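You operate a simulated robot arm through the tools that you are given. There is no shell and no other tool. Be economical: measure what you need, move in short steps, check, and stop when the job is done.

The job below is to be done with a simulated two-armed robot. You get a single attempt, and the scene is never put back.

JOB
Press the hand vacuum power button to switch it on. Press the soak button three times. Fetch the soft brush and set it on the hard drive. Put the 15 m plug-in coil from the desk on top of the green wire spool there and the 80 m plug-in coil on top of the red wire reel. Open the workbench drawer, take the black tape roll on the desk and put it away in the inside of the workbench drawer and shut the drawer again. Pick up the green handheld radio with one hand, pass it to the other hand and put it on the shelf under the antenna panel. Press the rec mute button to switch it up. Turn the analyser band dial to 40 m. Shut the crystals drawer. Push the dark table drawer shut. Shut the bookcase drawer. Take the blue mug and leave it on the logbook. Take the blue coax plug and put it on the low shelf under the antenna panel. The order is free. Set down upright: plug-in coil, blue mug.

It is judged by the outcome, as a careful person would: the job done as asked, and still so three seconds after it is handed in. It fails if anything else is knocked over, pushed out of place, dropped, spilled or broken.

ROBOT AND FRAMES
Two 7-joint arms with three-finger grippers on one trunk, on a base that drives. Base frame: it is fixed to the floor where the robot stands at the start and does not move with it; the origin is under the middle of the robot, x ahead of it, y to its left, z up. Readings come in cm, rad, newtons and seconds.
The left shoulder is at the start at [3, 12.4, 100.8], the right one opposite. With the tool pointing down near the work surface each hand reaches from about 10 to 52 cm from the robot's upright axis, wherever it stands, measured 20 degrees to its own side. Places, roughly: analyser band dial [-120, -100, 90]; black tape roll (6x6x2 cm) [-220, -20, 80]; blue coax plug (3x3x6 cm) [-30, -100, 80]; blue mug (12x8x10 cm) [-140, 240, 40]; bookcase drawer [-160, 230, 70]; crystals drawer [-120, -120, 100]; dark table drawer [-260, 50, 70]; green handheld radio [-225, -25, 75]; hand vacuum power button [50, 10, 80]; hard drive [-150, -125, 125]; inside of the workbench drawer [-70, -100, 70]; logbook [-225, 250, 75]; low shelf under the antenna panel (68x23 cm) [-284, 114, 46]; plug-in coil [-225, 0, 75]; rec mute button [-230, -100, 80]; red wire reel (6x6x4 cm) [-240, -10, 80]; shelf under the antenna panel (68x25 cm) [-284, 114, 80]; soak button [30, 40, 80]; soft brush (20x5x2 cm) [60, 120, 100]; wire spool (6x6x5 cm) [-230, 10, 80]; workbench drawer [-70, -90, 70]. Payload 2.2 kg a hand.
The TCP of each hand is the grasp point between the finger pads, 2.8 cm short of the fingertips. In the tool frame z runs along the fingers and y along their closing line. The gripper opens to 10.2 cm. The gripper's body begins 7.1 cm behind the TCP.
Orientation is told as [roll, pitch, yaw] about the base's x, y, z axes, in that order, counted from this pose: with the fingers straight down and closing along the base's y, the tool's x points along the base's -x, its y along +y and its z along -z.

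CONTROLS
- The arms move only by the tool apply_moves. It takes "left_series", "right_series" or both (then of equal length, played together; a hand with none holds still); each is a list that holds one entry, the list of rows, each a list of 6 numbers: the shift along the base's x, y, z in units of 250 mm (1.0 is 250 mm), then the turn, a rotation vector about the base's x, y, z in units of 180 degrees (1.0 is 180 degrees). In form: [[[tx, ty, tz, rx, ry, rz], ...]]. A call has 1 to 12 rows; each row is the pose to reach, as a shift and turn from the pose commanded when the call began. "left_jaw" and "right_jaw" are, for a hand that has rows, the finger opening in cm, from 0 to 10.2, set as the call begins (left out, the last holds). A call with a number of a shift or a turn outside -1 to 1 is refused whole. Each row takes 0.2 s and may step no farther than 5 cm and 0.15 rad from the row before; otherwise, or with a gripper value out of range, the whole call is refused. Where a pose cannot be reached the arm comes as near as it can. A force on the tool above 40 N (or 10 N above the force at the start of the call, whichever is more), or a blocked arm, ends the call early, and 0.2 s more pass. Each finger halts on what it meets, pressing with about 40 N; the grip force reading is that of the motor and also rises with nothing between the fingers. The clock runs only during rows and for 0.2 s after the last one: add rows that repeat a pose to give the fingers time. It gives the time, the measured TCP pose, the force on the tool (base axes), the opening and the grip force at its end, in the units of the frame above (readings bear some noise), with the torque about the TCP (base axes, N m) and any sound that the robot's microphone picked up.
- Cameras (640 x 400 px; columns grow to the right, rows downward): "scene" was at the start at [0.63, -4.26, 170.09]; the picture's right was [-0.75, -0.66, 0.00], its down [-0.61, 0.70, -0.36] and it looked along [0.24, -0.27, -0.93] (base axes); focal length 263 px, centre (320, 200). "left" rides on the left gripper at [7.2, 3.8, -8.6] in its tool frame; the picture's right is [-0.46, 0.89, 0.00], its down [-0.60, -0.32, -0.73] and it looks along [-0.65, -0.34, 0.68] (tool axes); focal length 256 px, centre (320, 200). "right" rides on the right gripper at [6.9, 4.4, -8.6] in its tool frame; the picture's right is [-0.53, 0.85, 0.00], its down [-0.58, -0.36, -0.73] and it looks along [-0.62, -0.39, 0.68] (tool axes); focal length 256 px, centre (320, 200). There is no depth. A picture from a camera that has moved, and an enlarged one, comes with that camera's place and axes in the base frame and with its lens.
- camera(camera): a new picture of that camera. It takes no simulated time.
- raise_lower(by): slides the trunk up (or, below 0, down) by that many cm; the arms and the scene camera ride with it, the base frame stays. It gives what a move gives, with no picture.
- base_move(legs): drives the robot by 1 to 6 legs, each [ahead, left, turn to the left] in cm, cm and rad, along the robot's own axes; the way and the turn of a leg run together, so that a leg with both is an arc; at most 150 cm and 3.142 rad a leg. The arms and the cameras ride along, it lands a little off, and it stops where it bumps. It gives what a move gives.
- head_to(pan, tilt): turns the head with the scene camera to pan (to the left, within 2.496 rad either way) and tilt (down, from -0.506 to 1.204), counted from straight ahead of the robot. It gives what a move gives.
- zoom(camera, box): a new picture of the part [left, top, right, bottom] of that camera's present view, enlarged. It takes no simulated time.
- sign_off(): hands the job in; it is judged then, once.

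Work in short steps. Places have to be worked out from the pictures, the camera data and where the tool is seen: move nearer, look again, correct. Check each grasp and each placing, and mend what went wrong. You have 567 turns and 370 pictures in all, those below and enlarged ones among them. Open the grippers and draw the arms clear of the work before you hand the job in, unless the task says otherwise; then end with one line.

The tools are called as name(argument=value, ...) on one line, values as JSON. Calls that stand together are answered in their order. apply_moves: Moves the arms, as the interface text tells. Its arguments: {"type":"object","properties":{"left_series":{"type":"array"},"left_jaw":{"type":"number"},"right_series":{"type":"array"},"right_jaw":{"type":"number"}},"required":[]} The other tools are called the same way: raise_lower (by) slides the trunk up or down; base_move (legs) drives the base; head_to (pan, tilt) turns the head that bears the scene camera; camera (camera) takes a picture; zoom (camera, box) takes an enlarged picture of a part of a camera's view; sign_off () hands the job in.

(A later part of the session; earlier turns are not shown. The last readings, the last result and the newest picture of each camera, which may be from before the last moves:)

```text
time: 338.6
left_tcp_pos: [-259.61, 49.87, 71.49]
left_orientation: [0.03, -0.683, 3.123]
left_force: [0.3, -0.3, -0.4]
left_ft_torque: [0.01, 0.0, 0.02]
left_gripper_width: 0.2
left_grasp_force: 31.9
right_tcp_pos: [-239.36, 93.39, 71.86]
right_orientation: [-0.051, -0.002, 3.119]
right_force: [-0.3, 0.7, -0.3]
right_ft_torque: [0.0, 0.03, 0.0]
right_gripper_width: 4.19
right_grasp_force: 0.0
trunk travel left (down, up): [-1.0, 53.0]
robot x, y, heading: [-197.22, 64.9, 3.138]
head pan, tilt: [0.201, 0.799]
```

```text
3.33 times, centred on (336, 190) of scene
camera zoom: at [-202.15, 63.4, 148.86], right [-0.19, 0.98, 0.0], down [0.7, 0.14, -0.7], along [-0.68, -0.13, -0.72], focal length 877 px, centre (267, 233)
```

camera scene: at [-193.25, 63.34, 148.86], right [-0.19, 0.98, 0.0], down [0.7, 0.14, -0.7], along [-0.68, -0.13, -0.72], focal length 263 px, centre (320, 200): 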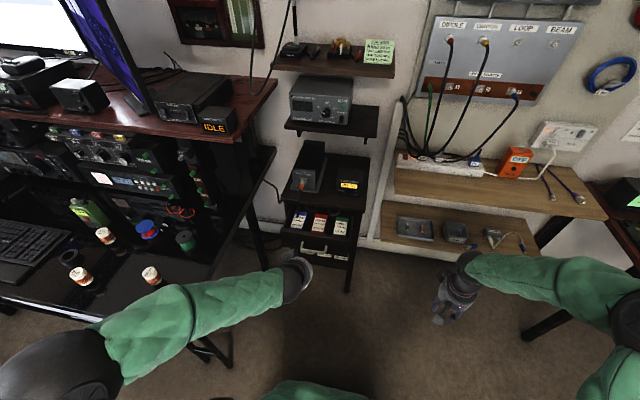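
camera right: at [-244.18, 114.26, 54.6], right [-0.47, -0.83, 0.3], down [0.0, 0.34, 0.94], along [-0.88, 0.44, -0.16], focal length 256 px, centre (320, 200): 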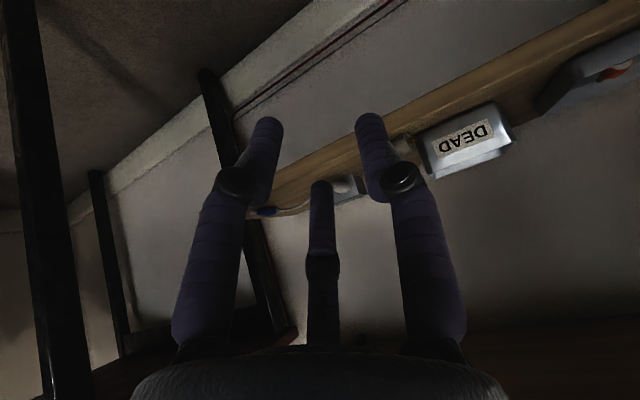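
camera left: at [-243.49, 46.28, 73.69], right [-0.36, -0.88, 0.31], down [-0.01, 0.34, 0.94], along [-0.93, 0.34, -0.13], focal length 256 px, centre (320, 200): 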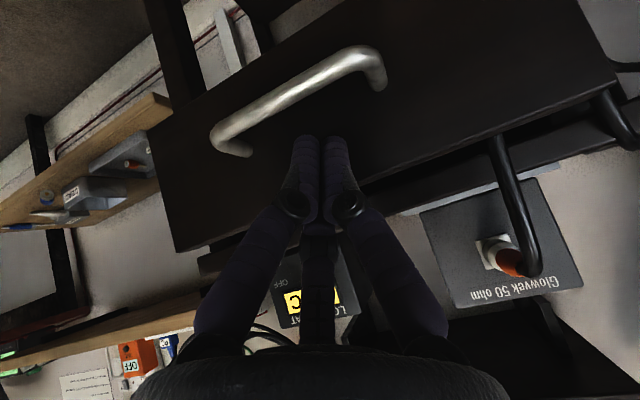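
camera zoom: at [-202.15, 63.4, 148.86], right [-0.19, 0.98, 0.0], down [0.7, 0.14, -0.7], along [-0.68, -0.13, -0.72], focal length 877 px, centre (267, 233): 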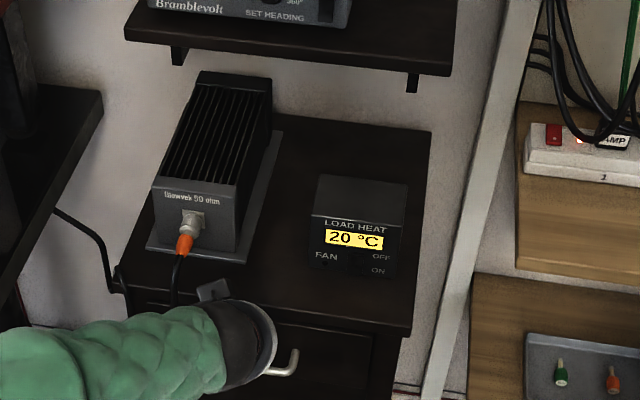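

Nearly shut; push to the stop.

apply_moves(left_series=[[[-0.02, 0, 0, 0, 0, 0], [-0.04, 0, 0, 0, 0, 0], [-0.06, 0, 0, 0, 0, 0], [-0.08, 0, 0, 0, 0, 0]]])

camera(camera="left")

```text
time: 339.6
left_tcp_pos: [-261.05, 49.94, 71.44]
left_orientation: [0.03, -0.679, 3.122]
left_force: [33.9, -3.6, 12.7]
left_ft_torque: [-0.08, -0.01, -0.04]
left_gripper_width: 0.19
left_grasp_force: 30.7
right_tcp_pos: [-239.05, 93.42, 71.98]
right_orientation: [-0.049, -0.004, 3.118]
right_force: [0.4, 0.1, 0.4]
right_ft_torque: [0.0, 0.02, -0.02]
right_gripper_width: 4.2
right_grasp_force: 0.2
trunk travel left (down, up): [-1.0, 53.0]
robot x, y, heading: [-197.15, 65.21, 3.135]
head pan, tilt: [0.201, 0.799]
```

```text
152 pictures are left
camera left: at [-250.02, 46.28, 73.7], right [-0.36, -0.88, 0.31], down [-0.01, 0.34, 0.94], along [-0.93, 0.34, -0.13], focal length 256 px, centre (320, 200)
```

left: 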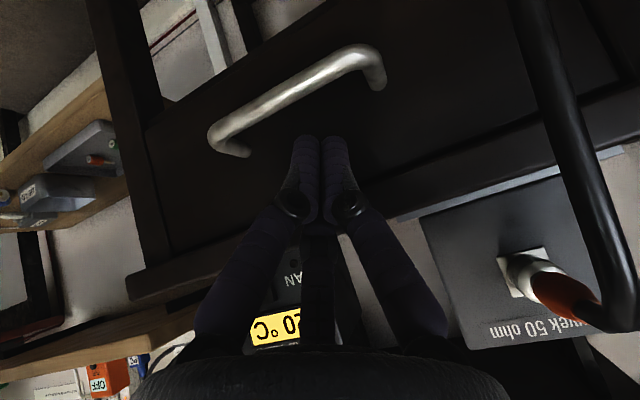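

Drawer is shut against the stop. Retreat and back off.

apply_moves(left_series=[[[0.12, 0, 0, 0, 0, 0], [0.3, 0, 0, 0, 0, 0], [0.48, 0, 0, 0, 0, 0], [0.66, 0, 0.04, 0, 0, 0], [0.8, 0, 0.1, 0, 0, 0]]])

zoom(camera="scene", box=[240, 130, 432, 250])

base_move(legs=[[-30, 0, 0]])

```text
time: 340.9
left_tcp_pos: [-241.59, 49.98, 74.04]
left_orientation: [0.028, -0.682, 3.119]
left_force: [0.6, -0.7, -0.1]
left_ft_torque: [0.0, 0.01, 0.02]
left_gripper_width: 0.22
left_grasp_force: 31.5
right_tcp_pos: [-239.34, 93.58, 71.91]
right_orientation: [-0.051, -0.003, 3.118]
right_force: [-0.4, -0.2, 0.1]
right_ft_torque: [0.02, 0.05, 0.01]
right_gripper_width: 4.18
right_grasp_force: 0.1
trunk travel left (down, up): [-1.0, 53.0]
robot x, y, heading: [-197.58, 64.97, 3.134]
head pan, tilt: [0.201, 0.799]
```

```text
3.33 times, centred on (336, 190) of scene
camera zoom: at [-202.08, 63.4, 148.86], right [-0.19, 0.98, 0.0], down [0.7, 0.14, -0.7], along [-0.68, -0.13, -0.72], focal length 877 px, centre (267, 233)
```

zoom: 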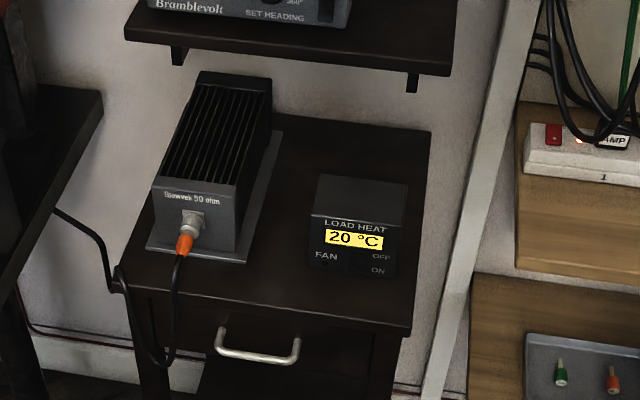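

```text
time: 342.9
left_tcp_pos: [-211.11, 49.65, 73.97]
left_orientation: [0.029, -0.682, 3.125]
left_force: [0.3, -0.7, 0.0]
left_ft_torque: [0.04, 0.04, 0.05]
left_gripper_width: 0.17
left_grasp_force: 32.1
right_tcp_pos: [-209.15, 93.14, 71.88]
right_orientation: [-0.051, -0.003, 3.121]
right_force: [-0.1, 0.5, 0.1]
right_ft_torque: [-0.01, -0.01, -0.03]
right_gripper_width: 4.2
right_grasp_force: 0.0
trunk travel left (down, up): [-1.0, 53.0]
robot x, y, heading: [-166.47, 64.88, 3.143]
head pan, tilt: [0.201, 0.799]
```

Dark table drawer is shut. Raise trunk, restore hands, then turn to face the bookcase (+y).

raise_lower(by=27)

apply_moves(left_series=[[[0.04, 0.04, 0.04, 0, -0.045, 0], [0.1, 0.08, 0.08, 0, -0.09, 0], [0.18, 0.14, 0.12, 0, -0.135, 0], [0.26, 0.2, 0.16, 0, -0.18, 0], [0.34, 0.2, 0.2, 0.009, -0.217, 0], [0.42, 0.2, 0.24, 0.009, -0.217, 0]]], right_series=[[[0.06, 0, 0.05, 0, 0, 0], [0.12, 0, 0.1, 0.008, 0, 0], [0.18, 0, 0.15, 0.016, 0, 0], [0.26, 0, 0.2, 0.016, 0, 0], [0.34, 0, 0.25, 0.016, 0, 0], [0.4, 0, 0.3, 0.016, 0, 0]]], left_jaw=10, right_jaw=10)

base_move(legs=[[0, 0, -1.57], [85, 0, 0]])

head_to(pan=0.0, tilt=0.7)

camera(camera="scene")

```text
time: 345.7
left_tcp_pos: [-211.07, 49.7, 100.98]
left_orientation: [0.027, -0.682, 3.126]
left_force: [-0.3, 0.3, -0.2]
left_ft_torque: [0.0, -0.04, 0.03]
left_gripper_width: 0.21
left_grasp_force: 31.8
right_tcp_pos: [-209.22, 93.22, 98.98]
right_orientation: [-0.051, -0.002, 3.12]
right_force: [-0.1, 0.3, 0.3]
right_ft_torque: [0.03, 0.0, 0.0]
right_gripper_width: 4.17
right_grasp_force: 0.0
trunk travel left (down, up): [-28.0, 26.0]
robot x, y, heading: [-166.95, 64.97, 3.141]
head pan, tilt: [0.201, 0.799]
```

```text
time: 347.1
left_tcp_pos: [-200.54, 54.74, 106.99]
left_orientation: [-0.01, -0.001, 3.139]
left_force: [0.4, -0.1, 0.2]
left_ft_torque: [0.0, 0.04, 0.03]
left_gripper_width: 9.99
left_grasp_force: 0.1
right_tcp_pos: [-198.93, 93.14, 106.49]
right_orientation: [-0.101, -0.004, 3.12]
right_force: [0.4, -0.8, 0.6]
right_ft_torque: [-0.05, 0.03, 0.0]
right_gripper_width: 10.01
right_grasp_force: 0.1
trunk travel left (down, up): [-28.0, 26.0]
robot x, y, heading: [-166.79, 64.95, 3.139]
head pan, tilt: [0.201, 0.799]
```

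```text
time: 355.4
left_tcp_pos: [-175.73, 183.82, 106.85]
left_orientation: [-0.006, 0.0, 1.56]
left_force: [-0.4, 1.2, 0.0]
left_ft_torque: [0.0, 0.02, 0.02]
left_gripper_width: 9.98
left_grasp_force: 0.1
right_tcp_pos: [-137.22, 181.92, 106.26]
right_orientation: [-0.1, -0.002, 1.541]
right_force: [0.6, -0.1, -0.2]
right_ft_torque: [-0.02, 0.0, 0.01]
right_gripper_width: 10.0
right_grasp_force: 0.1
trunk travel left (down, up): [-28.0, 26.0]
robot x, y, heading: [-166.05, 149.33, 1.563]
head pan, tilt: [0.201, 0.799]
```

```text
time: 356.1
left_tcp_pos: [-175.68, 183.59, 106.93]
left_orientation: [-0.006, -0.002, 1.559]
left_force: [0.0, -0.7, 0.3]
left_ft_torque: [0.0, 0.03, 0.03]
left_gripper_width: 10.01
left_grasp_force: 0.1
right_tcp_pos: [-137.31, 181.79, 106.46]
right_orientation: [-0.1, -0.004, 1.541]
right_force: [-0.3, -0.2, -1.3]
right_ft_torque: [-0.02, 0.01, 0.0]
right_gripper_width: 10.02
right_grasp_force: 0.0
trunk travel left (down, up): [-28.0, 26.0]
robot x, y, heading: [-165.68, 150.12, 1.56]
head pan, tilt: [0.0, 0.7]
```

```text
150 pictures are left
camera scene: at [-165.83, 155.07, 176.68], right [1.0, -0.01, 0.0], down [-0.01, -0.64, -0.76], along [0.01, 0.76, -0.64], focal length 263 px, centre (320, 200)
```

scene: 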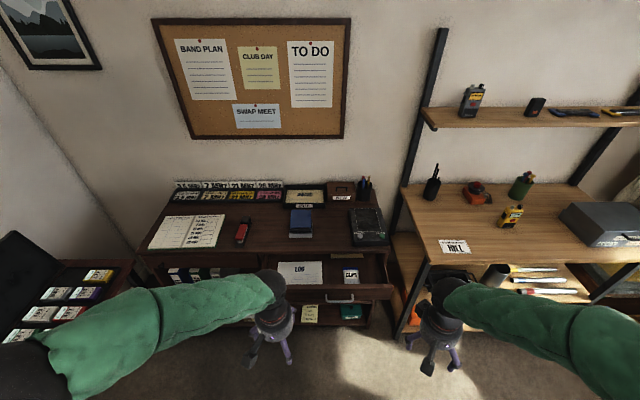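

Bookcase: open drawer front at about (-156, 217, 70), logbook open on top-left near (-233, 249). Look lower for the blue mug.

apply_moves(right_series=[[[0.05, 0, 0, 0, 0.016, 0], [0.12, 0, 0, 0, 0.032, 0], [0.24, -0.05, 0, 0, 0.032, 0], [0.36, -0.1, 0, 0, 0.032, 0], [0.4, -0.2, 0, 0, 0.032, 0]]], left_series=[[[-0.1, 0, 0, 0, 0, 0], [-0.25, 0, 0, 0, 0, 0], [-0.4, -0.05, 0, 0, 0, 0], [-0.5, -0.1, 0, 0, 0, 0], [-0.5, -0.2, 0, 0, 0, 0]]])

head_to(pan=-0.2, tilt=0.85)

camera(camera="scene")

```text
time: 357.3
left_tcp_pos: [-188.35, 178.43, 107.08]
left_orientation: [-0.007, -0.001, 1.559]
left_force: [0.6, -0.4, -0.5]
left_ft_torque: [0.02, 0.0, 0.05]
left_gripper_width: 10.01
left_grasp_force: 0.2
right_tcp_pos: [-127.16, 176.44, 106.38]
right_orientation: [0.001, -0.001, 1.544]
right_force: [0.6, -0.4, -0.4]
right_ft_torque: [0.01, 0.02, 0.03]
right_gripper_width: 10.0
right_grasp_force: 0.1
trunk travel left (down, up): [-28.0, 26.0]
robot x, y, heading: [-165.53, 149.83, 1.561]
head pan, tilt: [0.0, 0.7]
```

```text
time: 358.1
left_tcp_pos: [-188.33, 178.74, 107.12]
left_orientation: [-0.005, 0.0, 1.558]
left_force: [-0.3, -0.3, 0.5]
left_ft_torque: [-0.01, 0.03, 0.01]
left_gripper_width: 10.0
left_grasp_force: 0.0
right_tcp_pos: [-127.09, 176.75, 106.31]
right_orientation: [-0.001, 0.001, 1.541]
right_force: [-0.4, 0.5, 0.4]
right_ft_torque: [-0.02, -0.01, 0.01]
right_gripper_width: 10.0
right_grasp_force: 0.0
trunk travel left (down, up): [-28.0, 26.0]
robot x, y, heading: [-165.95, 149.4, 1.559]
head pan, tilt: [-0.201, 0.85]
```

```text
149 pictures are left
camera scene: at [-164.28, 154.24, 175.46], right [0.98, -0.21, 0.0], down [-0.16, -0.73, -0.66], along [0.14, 0.65, -0.75], focal length 263 px, centre (320, 200)
```

scene: 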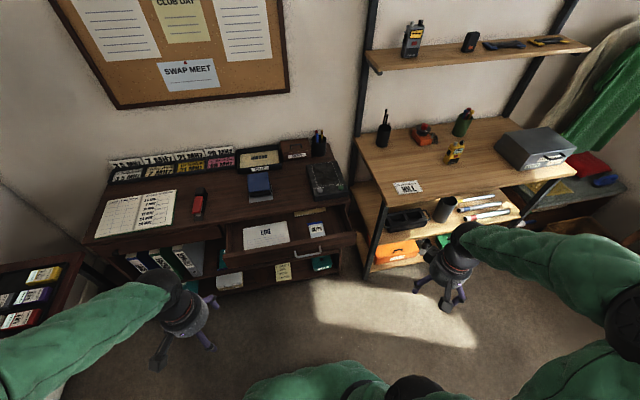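

The mug isn't visible from above; lower the trunk and look under.

raise_lower(by=-25)

head_to(pan=-0.2, tilt=0.7)

camera(camera="scene")

camera(camera="right")

```text
time: 360.6
left_tcp_pos: [-188.32, 178.66, 82.05]
left_orientation: [-0.008, -0.002, 1.559]
left_force: [-0.5, 0.3, 0.5]
left_ft_torque: [0.0, 0.01, -0.02]
left_gripper_width: 9.99
left_grasp_force: 0.0
right_tcp_pos: [-127.08, 176.62, 81.23]
right_orientation: [0.001, 0.001, 1.541]
right_force: [0.8, -0.2, -0.6]
right_ft_torque: [-0.03, 0.02, -0.01]
right_gripper_width: 9.98
right_grasp_force: 0.0
trunk travel left (down, up): [-3.0, 51.0]
robot x, y, heading: [-165.61, 149.51, 1.555]
head pan, tilt: [-0.201, 0.85]
```

```text
time: 361.3
left_tcp_pos: [-188.26, 178.68, 81.95]
left_orientation: [-0.006, 0.0, 1.56]
left_force: [0.1, 0.2, -1.0]
left_ft_torque: [0.0, 0.0, 0.03]
left_gripper_width: 9.98
left_grasp_force: 0.1
right_tcp_pos: [-127.14, 176.68, 81.43]
right_orientation: [0.0, -0.001, 1.541]
right_force: [0.6, 0.0, -0.2]
right_ft_torque: [0.02, 0.01, -0.04]
right_gripper_width: 10.01
right_grasp_force: 0.0
trunk travel left (down, up): [-3.0, 51.0]
robot x, y, heading: [-165.72, 149.47, 1.56]
head pan, tilt: [-0.201, 0.7]
```

```text
148 pictures are left
camera scene: at [-164.14, 154.89, 151.68], right [0.98, -0.21, 0.0], down [-0.14, -0.63, -0.76], along [0.16, 0.75, -0.64], focal length 263 px, centre (320, 200)
```

scene: 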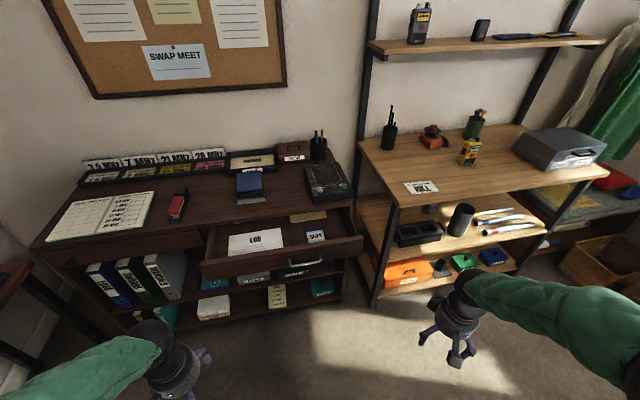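

```text
147 pictures are left
camera right: at [-131.64, 169.9, 89.93], right [-0.83, 0.56, 0.0], down [0.38, 0.57, 0.73], along [0.41, 0.61, -0.68], focal length 256 px, centre (320, 200)
```

right: 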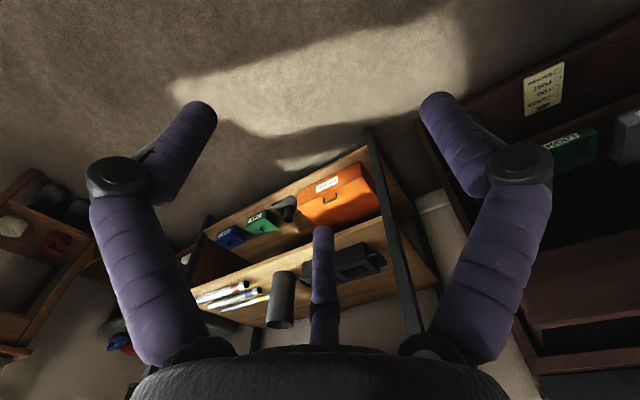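

Close the bookcase drawer first: bring the closed right hand in front of it with a 40° tilt.

apply_moves(right_series=[[[-0.14, 0.06, 0, 0.03, 0, 0], [-0.28, 0.14, 0, 0.07, 0, 0], [-0.42, 0.22, 0, 0.11, 0, 0], [-0.56, 0.32, 0, 0.15, 0, 0], [-0.7, 0.44, -0.04, 0.19, 0, 0], [-0.84, 0.54, -0.1, 0.222, 0, 0], [-0.98, 0.64, -0.2, 0.222, 0, 0], [-1.0, 0.74, -0.34, 0.222, 0, 0]]], right_jaw=0)

camera(camera="right")

camera(camera="scene")

```text
time: 363.1
left_tcp_pos: [-188.26, 178.82, 81.95]
left_orientation: [-0.008, 0.001, 1.559]
left_force: [0.4, 0.0, -0.1]
left_ft_torque: [0.0, 0.01, -0.01]
left_gripper_width: 9.99
left_grasp_force: 0.1
right_tcp_pos: [-152.17, 195.08, 72.71]
right_orientation: [0.024, -0.698, 1.532]
right_force: [-0.5, 0.3, -0.2]
right_ft_torque: [-0.04, -0.01, -0.01]
right_gripper_width: 0.22
right_grasp_force: 31.3
trunk travel left (down, up): [-3.0, 51.0]
robot x, y, heading: [-165.63, 149.26, 1.557]
head pan, tilt: [-0.201, 0.7]
```

```text
146 pictures are left
camera right: at [-156.68, 184.36, 74.97], right [-0.83, 0.43, 0.36], down [0.38, -0.04, 0.92], along [0.41, 0.9, -0.13], focal length 256 px, centre (320, 200)
```

right: 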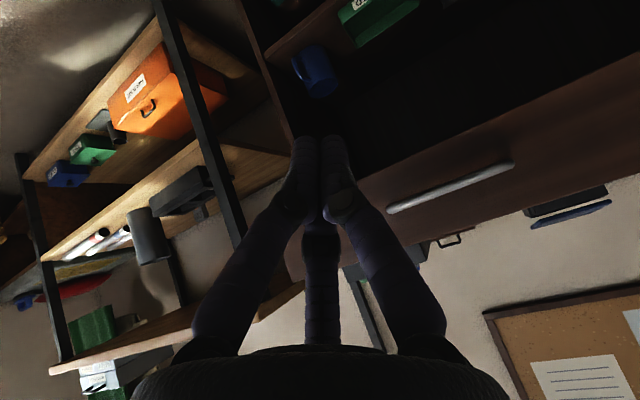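

```text
145 pictures are left
camera scene: at [-164.14, 154.97, 151.68], right [0.98, -0.21, 0.0], down [-0.14, -0.63, -0.76], along [0.16, 0.75, -0.64], focal length 263 px, centre (320, 200)
```

scene: 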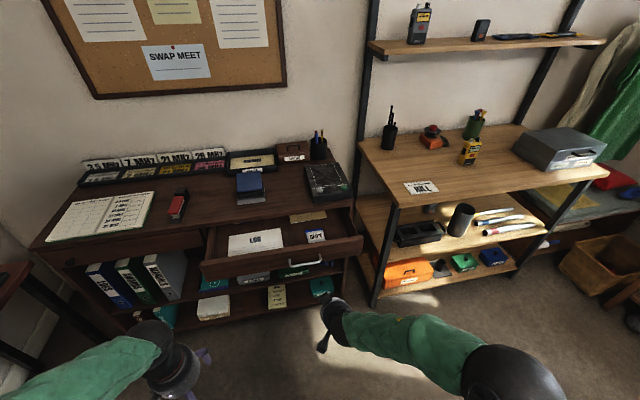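

Found the mug: in the compartment under the drawer, right end. Handle triangulates to (-157.6, 211, 75.4). Raise the hand and push the drawer.

apply_moves(right_series=[[[-0.08, 0, 0.1, 0, 0, 0], [-0.17, 0.0, 0.22, 0, 0, 0], [-0.2, 0.12, 0.22, 0, 0, 0], [-0.2, 0.26, 0.22, 0, 0, 0]]])

camera(camera="right")

```text
time: 364.1
left_tcp_pos: [-188.33, 178.79, 82.06]
left_orientation: [-0.008, 0.0, 1.557]
left_force: [-0.2, -0.3, -0.4]
left_ft_torque: [-0.01, 0.03, -0.02]
left_gripper_width: 10.0
left_grasp_force: 0.1
right_tcp_pos: [-157.32, 201.74, 78.47]
right_orientation: [0.025, -0.696, 1.534]
right_force: [0.1, 0.4, 0.2]
right_ft_torque: [0.01, 0.0, 0.01]
right_gripper_width: 0.19
right_grasp_force: 31.7
trunk travel left (down, up): [-3.0, 51.0]
robot x, y, heading: [-165.87, 149.76, 1.56]
head pan, tilt: [-0.201, 0.7]
```

```text
144 pictures are left
camera right: at [-161.75, 190.98, 80.65], right [-0.83, 0.43, 0.36], down [0.38, -0.04, 0.92], along [0.41, 0.9, -0.13], focal length 256 px, centre (320, 200)
```

right: 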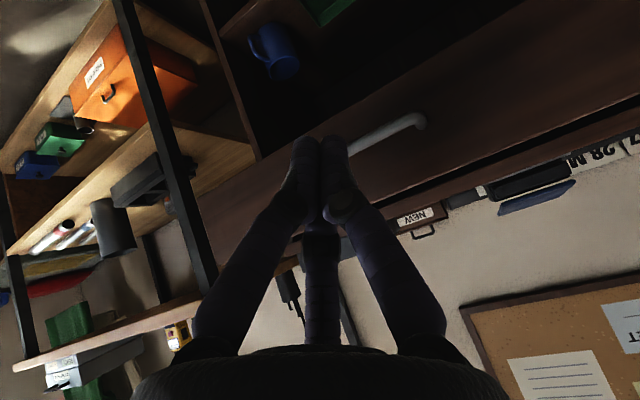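

Aligned with the drawer front. Push using the base, then the arm.

base_move(legs=[[14, 0, 0]])

apply_moves(right_series=[[[0, 0.08, 0, 0, 0, 0], [0, 0.16, 0, 0, 0, 0], [0, 0.22, 0, 0, 0, 0]]])

zoom(camera="scene", box=[150, 150, 406, 310])

```text
time: 365.5
left_tcp_pos: [-188.05, 192.82, 81.93]
left_orientation: [-0.007, -0.001, 1.56]
left_force: [0.4, 0.5, -0.4]
left_ft_torque: [0.0, 0.01, 0.03]
left_gripper_width: 9.98
left_grasp_force: 0.0
right_tcp_pos: [-157.05, 215.75, 78.4]
right_orientation: [0.024, -0.696, 1.531]
right_force: [-0.4, -0.1, -1.2]
right_ft_torque: [0.03, -0.01, -0.03]
right_gripper_width: 0.21
right_grasp_force: 31.5
trunk travel left (down, up): [-3.0, 51.0]
robot x, y, heading: [-165.29, 163.4, 1.56]
head pan, tilt: [-0.201, 0.7]
```

```text
time: 366.3
left_tcp_pos: [-188.11, 192.67, 82.01]
left_orientation: [-0.007, 0.001, 1.559]
left_force: [0.2, -0.6, -0.4]
left_ft_torque: [0.03, 0.01, 0.03]
left_gripper_width: 9.99
left_grasp_force: 0.0
right_tcp_pos: [-157.08, 221.28, 78.42]
right_orientation: [0.025, -0.697, 1.531]
right_force: [0.0, 0.0, 0.0]
right_ft_torque: [0.03, 0.01, 0.01]
right_gripper_width: 0.22
right_grasp_force: 32.0
trunk travel left (down, up): [-3.0, 51.0]
robot x, y, heading: [-165.61, 163.6, 1.558]
head pan, tilt: [-0.201, 0.7]
```

```text
2.50 times, centred on (278, 230) of scene
camera zoom: at [-163.97, 168.91, 151.68], right [0.98, -0.21, 0.0], down [-0.14, -0.63, -0.76], along [0.16, 0.75, -0.64], focal length 658 px, centre (425, 125)
```

zoom: 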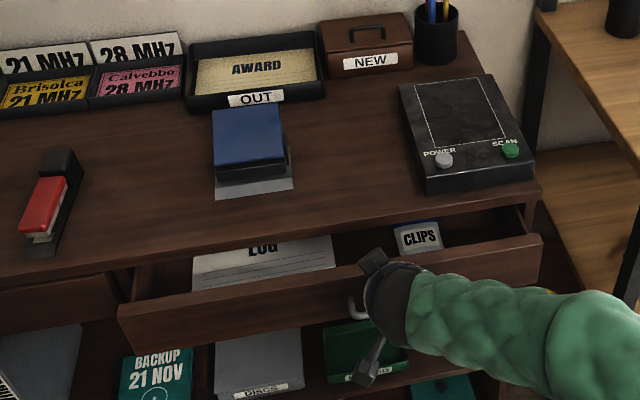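

Continue pushing.

apply_moves(right_series=[[[0, 0.07, 0, 0, 0, 0], [0, 0.14, 0, 0, 0, 0], [0, 0.2, 0, 0, 0, 0], [0, 0.25, 0, 0, 0, 0], [0, 0.3, 0, 0, 0, 0]]])

zoom(camera="scene", box=[150, 150, 406, 310])

```text
time: 367.5
left_tcp_pos: [-188.1, 192.62, 82.05]
left_orientation: [-0.009, -0.002, 1.559]
left_force: [0.0, -0.9, -0.2]
left_ft_torque: [0.0, 0.02, 0.03]
left_gripper_width: 10.02
left_grasp_force: 0.0
right_tcp_pos: [-157.13, 228.45, 78.43]
right_orientation: [0.023, -0.694, 1.528]
right_force: [1.1, -14.7, 3.9]
right_ft_torque: [-0.07, 0.08, -0.1]
right_gripper_width: 0.2
right_grasp_force: 31.3
trunk travel left (down, up): [-3.0, 51.0]
robot x, y, heading: [-165.85, 163.36, 1.562]
head pan, tilt: [-0.201, 0.7]
```

```text
2.50 times, centred on (278, 230) of scene
camera zoom: at [-163.96, 168.7, 151.69], right [0.98, -0.21, 0.0], down [-0.14, -0.63, -0.77], along [0.16, 0.75, -0.64], focal length 658 px, centre (425, 125)
```

zoom: 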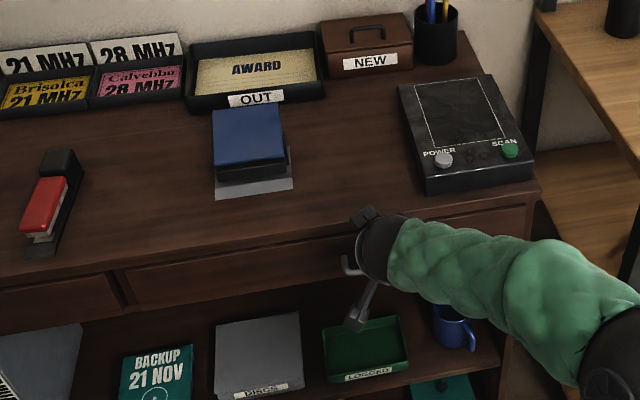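

Bookcase drawer is shut and flush. Retract and look closely at the mug below.

apply_moves(right_series=[[[0, -0.12, 0, 0, 0, 0], [0, -0.3, 0, 0, 0, 0], [0, -0.48, 0, 0, 0, 0], [0.1, -0.62, -0.08, 0, 0, 0], [0.22, -0.7, -0.2, 0, 0, 0], [0.36, -0.74, -0.32, 0, 0, 0]]])

camera(camera="right")

zoom(camera="scene", box=[270, 210, 398, 290])

```text
time: 368.9
left_tcp_pos: [-188.11, 192.79, 81.95]
left_orientation: [-0.008, 0.0, 1.56]
left_force: [0.3, 1.0, -0.9]
left_ft_torque: [0.01, 0.01, -0.02]
left_gripper_width: 10.02
left_grasp_force: 0.0
right_tcp_pos: [-148.29, 210.11, 70.53]
right_orientation: [0.026, -0.697, 1.529]
right_force: [0.7, -0.6, 1.2]
right_ft_torque: [-0.02, 0.03, 0.0]
right_gripper_width: 0.24
right_grasp_force: 31.5
trunk travel left (down, up): [-3.0, 51.0]
robot x, y, heading: [-165.67, 163.69, 1.563]
head pan, tilt: [-0.201, 0.7]
```

```text
141 pictures are left
camera right: at [-152.77, 199.51, 72.74], right [-0.83, 0.43, 0.36], down [0.38, -0.04, 0.92], along [0.41, 0.9, -0.14], focal length 256 px, centre (320, 200)
```

right: 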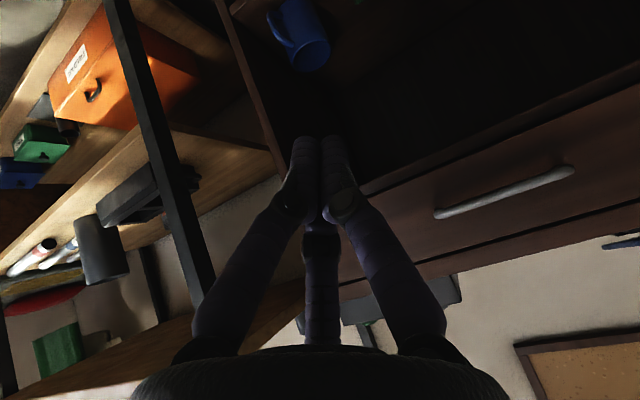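

```text
5.00 times, centred on (334, 250) of scene
camera zoom: at [-163.95, 168.92, 151.68], right [0.98, -0.21, 0.0], down [-0.14, -0.63, -0.76], along [0.16, 0.75, -0.64], focal length 1316 px, centre (250, -50)
```

zoom: 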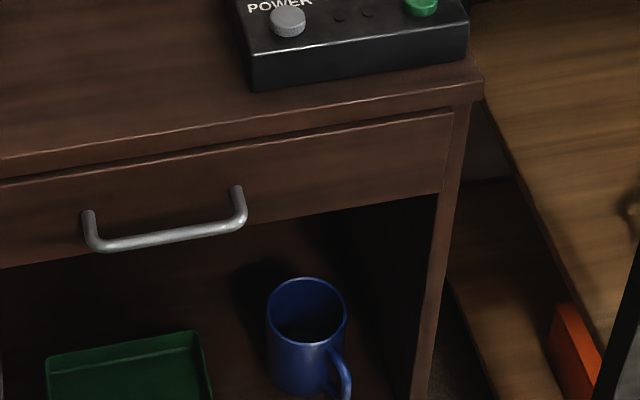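

The mug's handle points to the front; its sides are free. Mug rim ~(-143.3, 239, 45). Try lowering the open right hand in front of it.

apply_moves(right_series=[[[0.04, 0, -0.16, 0, 0, 0], [0.08, 0.0, -0.34, 0, 0, 0], [0.12, 0, -0.52, 0, 0, 0], [0.16, 0, -0.7, 0, 0, 0], [0.2, 0.04, -0.86, 0, 0, 0], [0.2, 0.08, -0.98, 0, 0, 0]]], right_jaw=10.2)

camera(camera="right")

```text
time: 370.3
left_tcp_pos: [-188.03, 192.77, 82.09]
left_orientation: [-0.007, -0.001, 1.56]
left_force: [0.2, -1.6, -0.9]
left_ft_torque: [0.0, 0.01, 0.0]
left_gripper_width: 10.0
left_grasp_force: 0.1
right_tcp_pos: [-146.37, 215.11, 47.41]
right_orientation: [-0.016, -0.665, 1.53]
right_force: [0.0, -0.1, 0.7]
right_ft_torque: [-0.03, 0.04, 0.05]
right_gripper_width: 10.18
right_grasp_force: 0.1
right hand out of reach, approached as far as the arm can: row 3, 4, 5, 6
trunk travel left (down, up): [-3.0, 51.0]
robot x, y, heading: [-165.72, 163.32, 1.56]
head pan, tilt: [-0.201, 0.7]
```

```text
139 pictures are left
camera right: at [-151.21, 204.59, 49.88], right [-0.83, 0.46, 0.32], down [0.35, -0.01, 0.94], along [0.44, 0.89, -0.15], focal length 256 px, centre (320, 200)
```

right: 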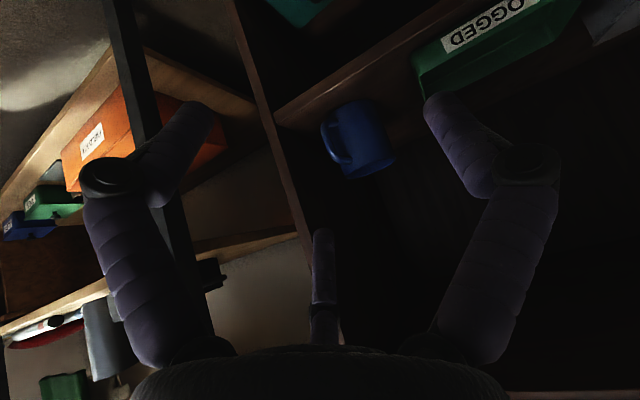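

Reachable. Mug spans z 33–43, centre (-143, 239). Lower trunk 3 cm more, align x and height.

raise_lower(by=-3)

apply_moves(right_series=[[[0.06, 0, 0, 0, 0, 0], [0.12, 0.02, -0.02, 0, 0, 0], [0.12, 0.06, -0.04, 0, 0, 0], [0.12, 0.1, -0.08, 0, 0, 0]]])

camera(camera="right")

```text
time: 371.0
left_tcp_pos: [-188.11, 192.83, 79.09]
left_orientation: [-0.007, 0.0, 1.559]
left_force: [-0.7, -0.1, 0.2]
left_ft_torque: [0.03, -0.01, 0.03]
left_gripper_width: 10.01
left_grasp_force: 0.0
right_tcp_pos: [-146.3, 215.05, 44.51]
right_orientation: [-0.017, -0.663, 1.531]
right_force: [-0.1, 0.1, -0.1]
right_ft_torque: [-0.01, 0.0, -0.01]
right_gripper_width: 10.19
right_grasp_force: 0.0
trunk travel left (down, up): [0.0, 54.0]
robot x, y, heading: [-165.91, 163.7, 1.559]
head pan, tilt: [-0.201, 0.7]
```

```text
time: 372.0
left_tcp_pos: [-188.04, 192.65, 78.93]
left_orientation: [-0.007, 0.0, 1.559]
left_force: [-0.6, 0.0, 0.3]
left_ft_torque: [-0.01, -0.01, -0.02]
left_gripper_width: 9.99
left_grasp_force: 0.1
right_tcp_pos: [-144.62, 215.58, 45.07]
right_orientation: [-0.025, -0.657, 1.532]
right_force: [0.7, -1.1, -0.4]
right_ft_torque: [-0.01, -0.03, 0.01]
right_gripper_width: 10.18
right_grasp_force: 0.1
right hand out of reach, approached as far as the arm can: row 1, 2, 3, 4
trunk travel left (down, up): [0.0, 54.0]
robot x, y, heading: [-166.19, 163.67, 1.553]
head pan, tilt: [-0.201, 0.7]
```

```text
138 pictures are left
camera right: at [-149.49, 205.08, 47.58], right [-0.83, 0.47, 0.31], down [0.35, -0.01, 0.94], along [0.44, 0.88, -0.16], focal length 256 px, centre (320, 200)
```

right: 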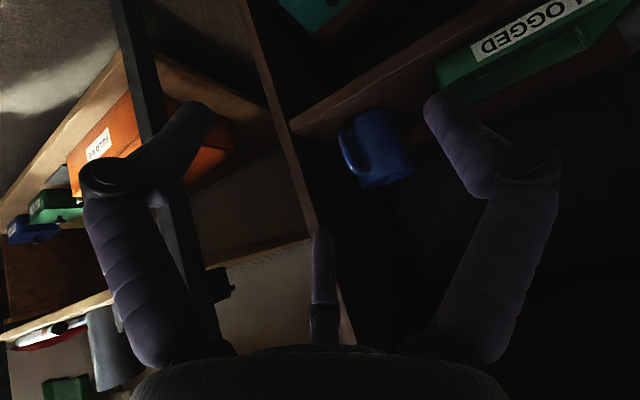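

Arm is too folded; back off the base 10 cm and re-extend.

base_move(legs=[[-10, 0, 0]])

apply_moves(right_series=[[[0.02, 0.12, 0, 0, 0, 0], [0.04, 0.26, -0.02, 0, 0, 0], [0.06, 0.4, -0.06, 0, 0, 0], [0.06, 0.44, -0.1, 0, 0, 0], [0.06, 0.44, -0.16, 0, 0, 0]]])

camera(camera="right")

```text
time: 373.2
left_tcp_pos: [-188.23, 182.73, 78.97]
left_orientation: [-0.006, -0.001, 1.559]
left_force: [0.2, -0.7, 0.0]
left_ft_torque: [0.02, 0.01, 0.0]
left_gripper_width: 10.02
left_grasp_force: 0.0
right_tcp_pos: [-144.82, 205.55, 45.02]
right_orientation: [-0.024, -0.658, 1.529]
right_force: [-0.3, -1.0, 0.2]
right_ft_torque: [0.01, -0.04, -0.02]
right_gripper_width: 10.2
right_grasp_force: 0.1
trunk travel left (down, up): [0.0, 54.0]
robot x, y, heading: [-165.81, 153.6, 1.554]
head pan, tilt: [-0.201, 0.7]
```

```text
time: 374.4
left_tcp_pos: [-188.36, 182.76, 79.17]
left_orientation: [-0.006, 0.002, 1.559]
left_force: [0.2, 0.8, 0.7]
left_ft_torque: [0.03, 0.02, 0.0]
left_gripper_width: 10.01
left_grasp_force: 0.1
right_tcp_pos: [-143.34, 216.61, 41.08]
right_orientation: [-0.024, -0.657, 1.53]
right_force: [-0.5, -0.6, 0.6]
right_ft_torque: [-0.02, 0.01, 0.01]
right_gripper_width: 10.21
right_grasp_force: 0.0
trunk travel left (down, up): [0.0, 54.0]
robot x, y, heading: [-165.83, 153.11, 1.56]
head pan, tilt: [-0.201, 0.7]
```

```text
137 pictures are left
camera right: at [-148.16, 206.12, 43.62], right [-0.83, 0.47, 0.31], down [0.35, -0.01, 0.94], along [0.44, 0.88, -0.15], focal length 256 px, centre (320, 200)
```

right: 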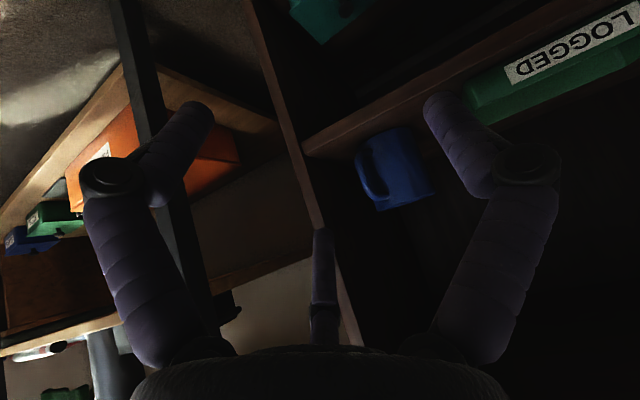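

Aligned: mug at x≈-143.6. Drive ahead 12 cm and recheck.

base_move(legs=[[12, 0, 0]])

camera(camera="right")

zoom(camera="scene", box=[270, 200, 430, 300])

```text
time: 375.6
left_tcp_pos: [-187.98, 194.98, 78.97]
left_orientation: [-0.006, 0.001, 1.555]
left_force: [0.2, 0.3, 0.6]
left_ft_torque: [0.0, 0.03, -0.01]
left_gripper_width: 9.98
left_grasp_force: 0.0
right_tcp_pos: [-142.98, 228.56, 41.03]
right_orientation: [-0.024, -0.657, 1.528]
right_force: [0.3, -0.1, -0.8]
right_ft_torque: [-0.04, -0.04, -0.02]
right_gripper_width: 10.19
right_grasp_force: 0.1
trunk travel left (down, up): [0.0, 54.0]
robot x, y, heading: [-165.97, 165.6, 1.557]
head pan, tilt: [-0.201, 0.7]
```

```text
136 pictures are left
camera right: at [-147.9, 218.11, 43.59], right [-0.83, 0.47, 0.31], down [0.35, -0.01, 0.94], along [0.44, 0.88, -0.16], focal length 256 px, centre (320, 200)
```

right: 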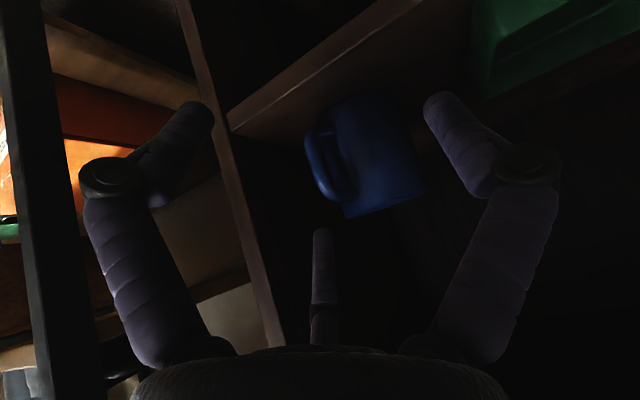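

```text
4.00 times, centred on (350, 250) of scene
camera zoom: at [-163.91, 171.07, 148.68], right [0.98, -0.21, 0.0], down [-0.14, -0.63, -0.76], along [0.16, 0.75, -0.64], focal length 1053 px, centre (200, 0)
```

zoom: 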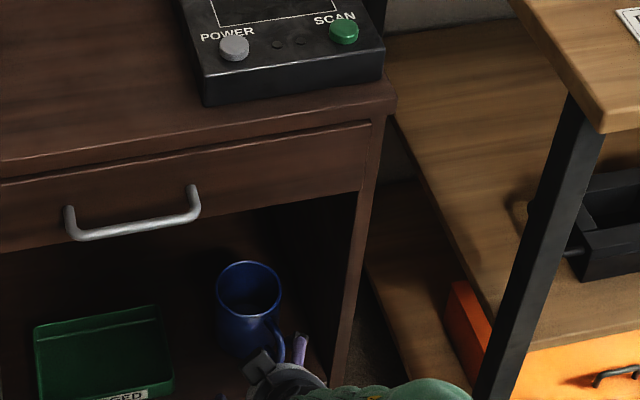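

The side wall is close to the mug's right. Back off 2 cm, narrow to 9.2 cm and shift 1 cm left before going in.

apply_moves(right_series=[[[0, -0.08, 0, 0, 0, 0], [-0.02, -0.1, 0, 0, 0, 0.0], [-0.04, -0.1, 0, 0, 0, 0.01], [-0.04, -0.1, 0, 0, 0, 0.012]]], right_jaw=9.2)

zoom(camera="right", box=[120, 40, 520, 290])

```text
time: 376.6
left_tcp_pos: [-188.0, 194.91, 79.06]
left_orientation: [-0.006, -0.001, 1.554]
left_force: [0.9, 0.6, -0.2]
left_ft_torque: [-0.01, -0.01, -0.01]
left_gripper_width: 10.0
left_grasp_force: 0.0
right_tcp_pos: [-143.99, 226.09, 41.01]
right_orientation: [-0.023, -0.656, 1.567]
right_force: [-0.4, -0.6, -0.1]
right_ft_torque: [0.01, -0.01, -0.02]
right_gripper_width: 9.18
right_grasp_force: 0.0
trunk travel left (down, up): [0.0, 54.0]
robot x, y, heading: [-165.46, 165.4, 1.555]
head pan, tilt: [-0.201, 0.7]
```

```text
1.60 times, centred on (320, 165) of right
camera zoom: at [-148.45, 215.46, 43.6], right [-0.84, 0.44, 0.31], down [0.35, 0.0, 0.94], along [0.41, 0.9, -0.16], focal length 410 px, centre (320, 256)
```

zoom: 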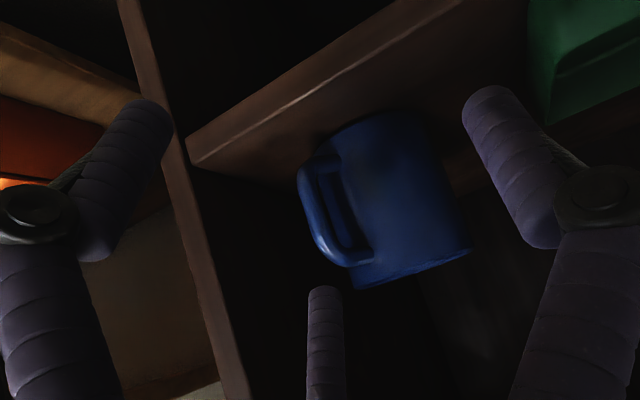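

The handle points front-right, so a finger there would hit it. Instead pinch the mug's left wall: one finger inside, one outside. Raise, shift left, set jaw 3 cm.

apply_moves(right_series=[[[-0.04, 0, 0.12, 0, 0, 0], [-0.08, 0, 0.24, 0, 0, 0], [-0.125, 0.02, 0.32, 0, 0, 0], [-0.125, 0.14, 0.32, 0, 0, 0], [-0.125, 0.26, 0.32, 0, 0, 0], [-0.125, 0.26, 0.32, 0, 0, 0]]], right_jaw=3)

camera(camera="right")

zoom(camera="scene", box=[270, 200, 430, 300])

```text
time: 378.0
left_tcp_pos: [-188.12, 194.91, 78.96]
left_orientation: [-0.006, -0.001, 1.554]
left_force: [-0.3, -0.1, 0.0]
left_ft_torque: [-0.01, 0.01, 0.0]
left_gripper_width: 10.03
left_grasp_force: 0.1
right_tcp_pos: [-147.04, 232.57, 49.11]
right_orientation: [-0.025, -0.655, 1.567]
right_force: [0.0, -0.5, -0.1]
right_ft_torque: [-0.04, 0.03, 0.03]
right_gripper_width: 2.99
right_grasp_force: 0.0
trunk travel left (down, up): [0.0, 54.0]
robot x, y, heading: [-165.64, 165.61, 1.555]
head pan, tilt: [-0.201, 0.7]
```

```text
133 pictures are left
camera right: at [-151.58, 221.9, 51.49], right [-0.84, 0.44, 0.31], down [0.35, 0.0, 0.94], along [0.41, 0.9, -0.16], focal length 256 px, centre (320, 200)
```

right: 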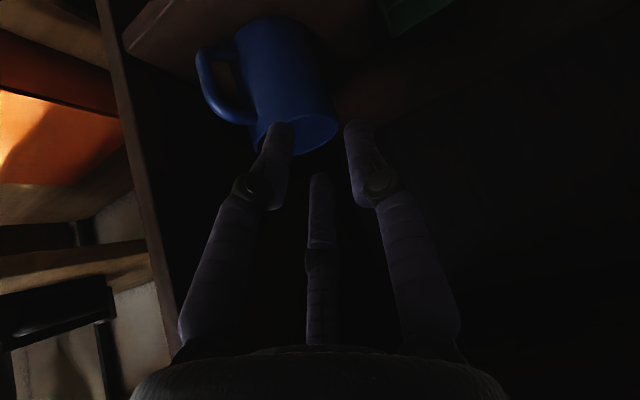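

```text
4.00 times, centred on (350, 250) of scene
camera zoom: at [-163.92, 171.03, 148.68], right [0.98, -0.21, 0.0], down [-0.14, -0.63, -0.76], along [0.16, 0.75, -0.64], focal length 1053 px, centre (200, 0)
```

zoom: 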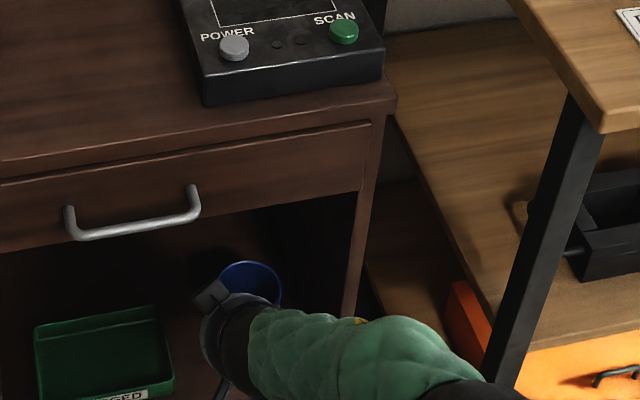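

Rim centre ≈(-143.9, 238.5, 43). Shift 0.6 cm left and insert along the tool axis in small steps.

apply_moves(right_series=[[[-0.026, 0, 0, 0, 0, 0], [-0.026, 0.06, -0.075, 0, 0, 0], [-0.026, 0.12, -0.15, 0, 0, 0], [-0.026, 0.16, -0.2, 0, 0, 0]]])

camera(camera="right")

```text
time: 379.0
left_tcp_pos: [-188.08, 194.84, 78.92]
left_orientation: [-0.006, 0.0, 1.553]
left_force: [-0.5, -0.1, -0.4]
left_ft_torque: [0.0, -0.02, 0.02]
left_gripper_width: 10.01
left_grasp_force: 0.1
right_tcp_pos: [-147.64, 236.4, 43.98]
right_orientation: [-0.025, -0.657, 1.568]
right_force: [0.0, 0.3, 0.1]
right_ft_torque: [-0.02, -0.01, -0.05]
right_gripper_width: 3.01
right_grasp_force: 0.0
trunk travel left (down, up): [0.0, 54.0]
robot x, y, heading: [-165.15, 166.1, 1.555]
head pan, tilt: [-0.201, 0.7]
```

```text
131 pictures are left
camera right: at [-152.13, 225.87, 46.55], right [-0.84, 0.44, 0.31], down [0.35, 0.0, 0.94], along [0.41, 0.9, -0.15], focal length 256 px, centre (320, 200)
```

right: 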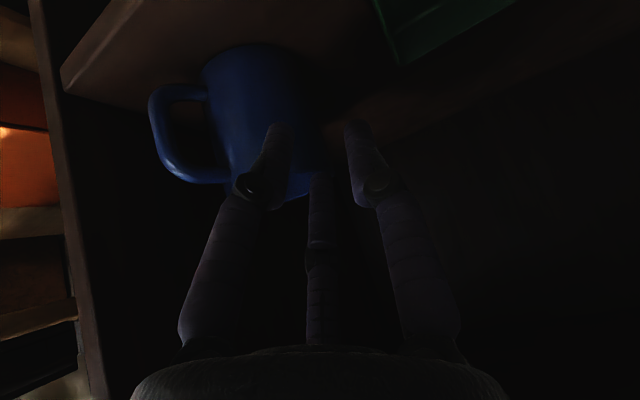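

Refined: rim centre (-143.1, 240.8, 41.8), so I'm just at rim level. Shift +0.6 in x, forward 2 cm, then down along the axis.

apply_moves(right_series=[[[0.024, 0.0, 0.02, 0, 0, 0], [0.024, 0.08, 0.02, 0, 0, 0], [0.024, 0.12, -0.06, 0, 0, 0], [0.024, 0.16, -0.128, 0, 0, 0], [0.024, 0.16, -0.128, 0, 0, 0]]])

camera(camera="right")

```text
time: 380.2
left_tcp_pos: [-188.06, 195.07, 79.01]
left_orientation: [-0.006, -0.001, 1.557]
left_force: [0.2, 0.3, -0.2]
left_ft_torque: [0.0, 0.0, 0.0]
left_gripper_width: 10.01
left_grasp_force: 0.1
right_tcp_pos: [-147.17, 240.44, 40.82]
right_orientation: [-0.024, -0.656, 1.566]
right_force: [0.7, 0.0, 0.9]
right_ft_torque: [-0.05, 0.01, 0.02]
right_gripper_width: 3.08
right_grasp_force: 0.0
trunk travel left (down, up): [0.0, 54.0]
robot x, y, heading: [-165.69, 165.85, 1.553]
head pan, tilt: [-0.201, 0.7]
```

```text
130 pictures are left
camera right: at [-151.68, 229.81, 43.36], right [-0.84, 0.44, 0.31], down [0.35, 0.0, 0.94], along [0.41, 0.9, -0.16], focal length 256 px, centre (320, 200)
```

right: 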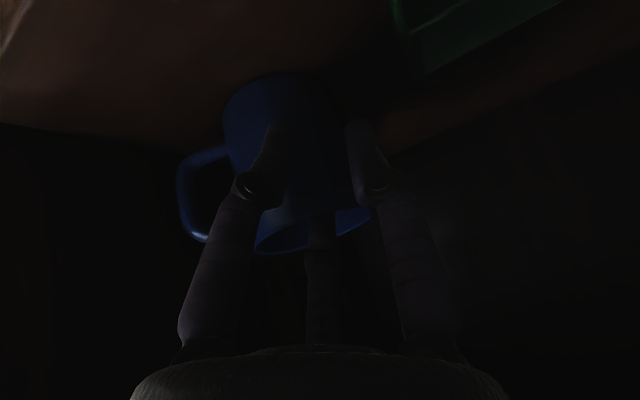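

zoom(camera="right", box=[160, 60, 416, 260])

zoom(camera="scene", box=[300, 230, 380, 280])

```text
2.00 times, centred on (288, 160) of right
camera zoom: at [-151.68, 229.81, 43.36], right [-0.84, 0.44, 0.31], down [0.35, 0.0, 0.94], along [0.41, 0.9, -0.16], focal length 512 px, centre (384, 280)
```

zoom: 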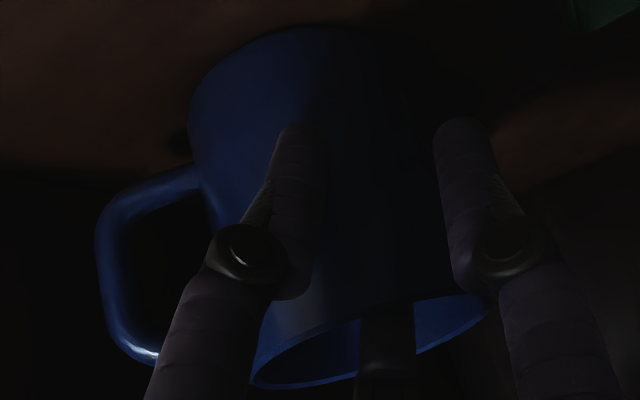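

```text
8.00 times, centred on (340, 255) of scene
camera zoom: at [-163.91, 171.06, 148.68], right [0.98, -0.21, 0.0], down [-0.14, -0.63, -0.76], along [0.16, 0.75, -0.64], focal length 2105 px, centre (160, -240)
```

zoom: 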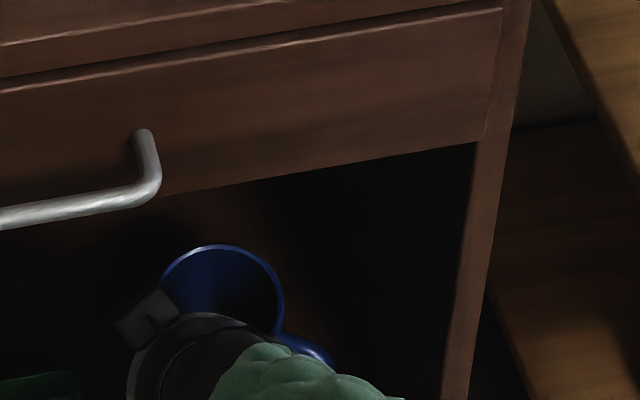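

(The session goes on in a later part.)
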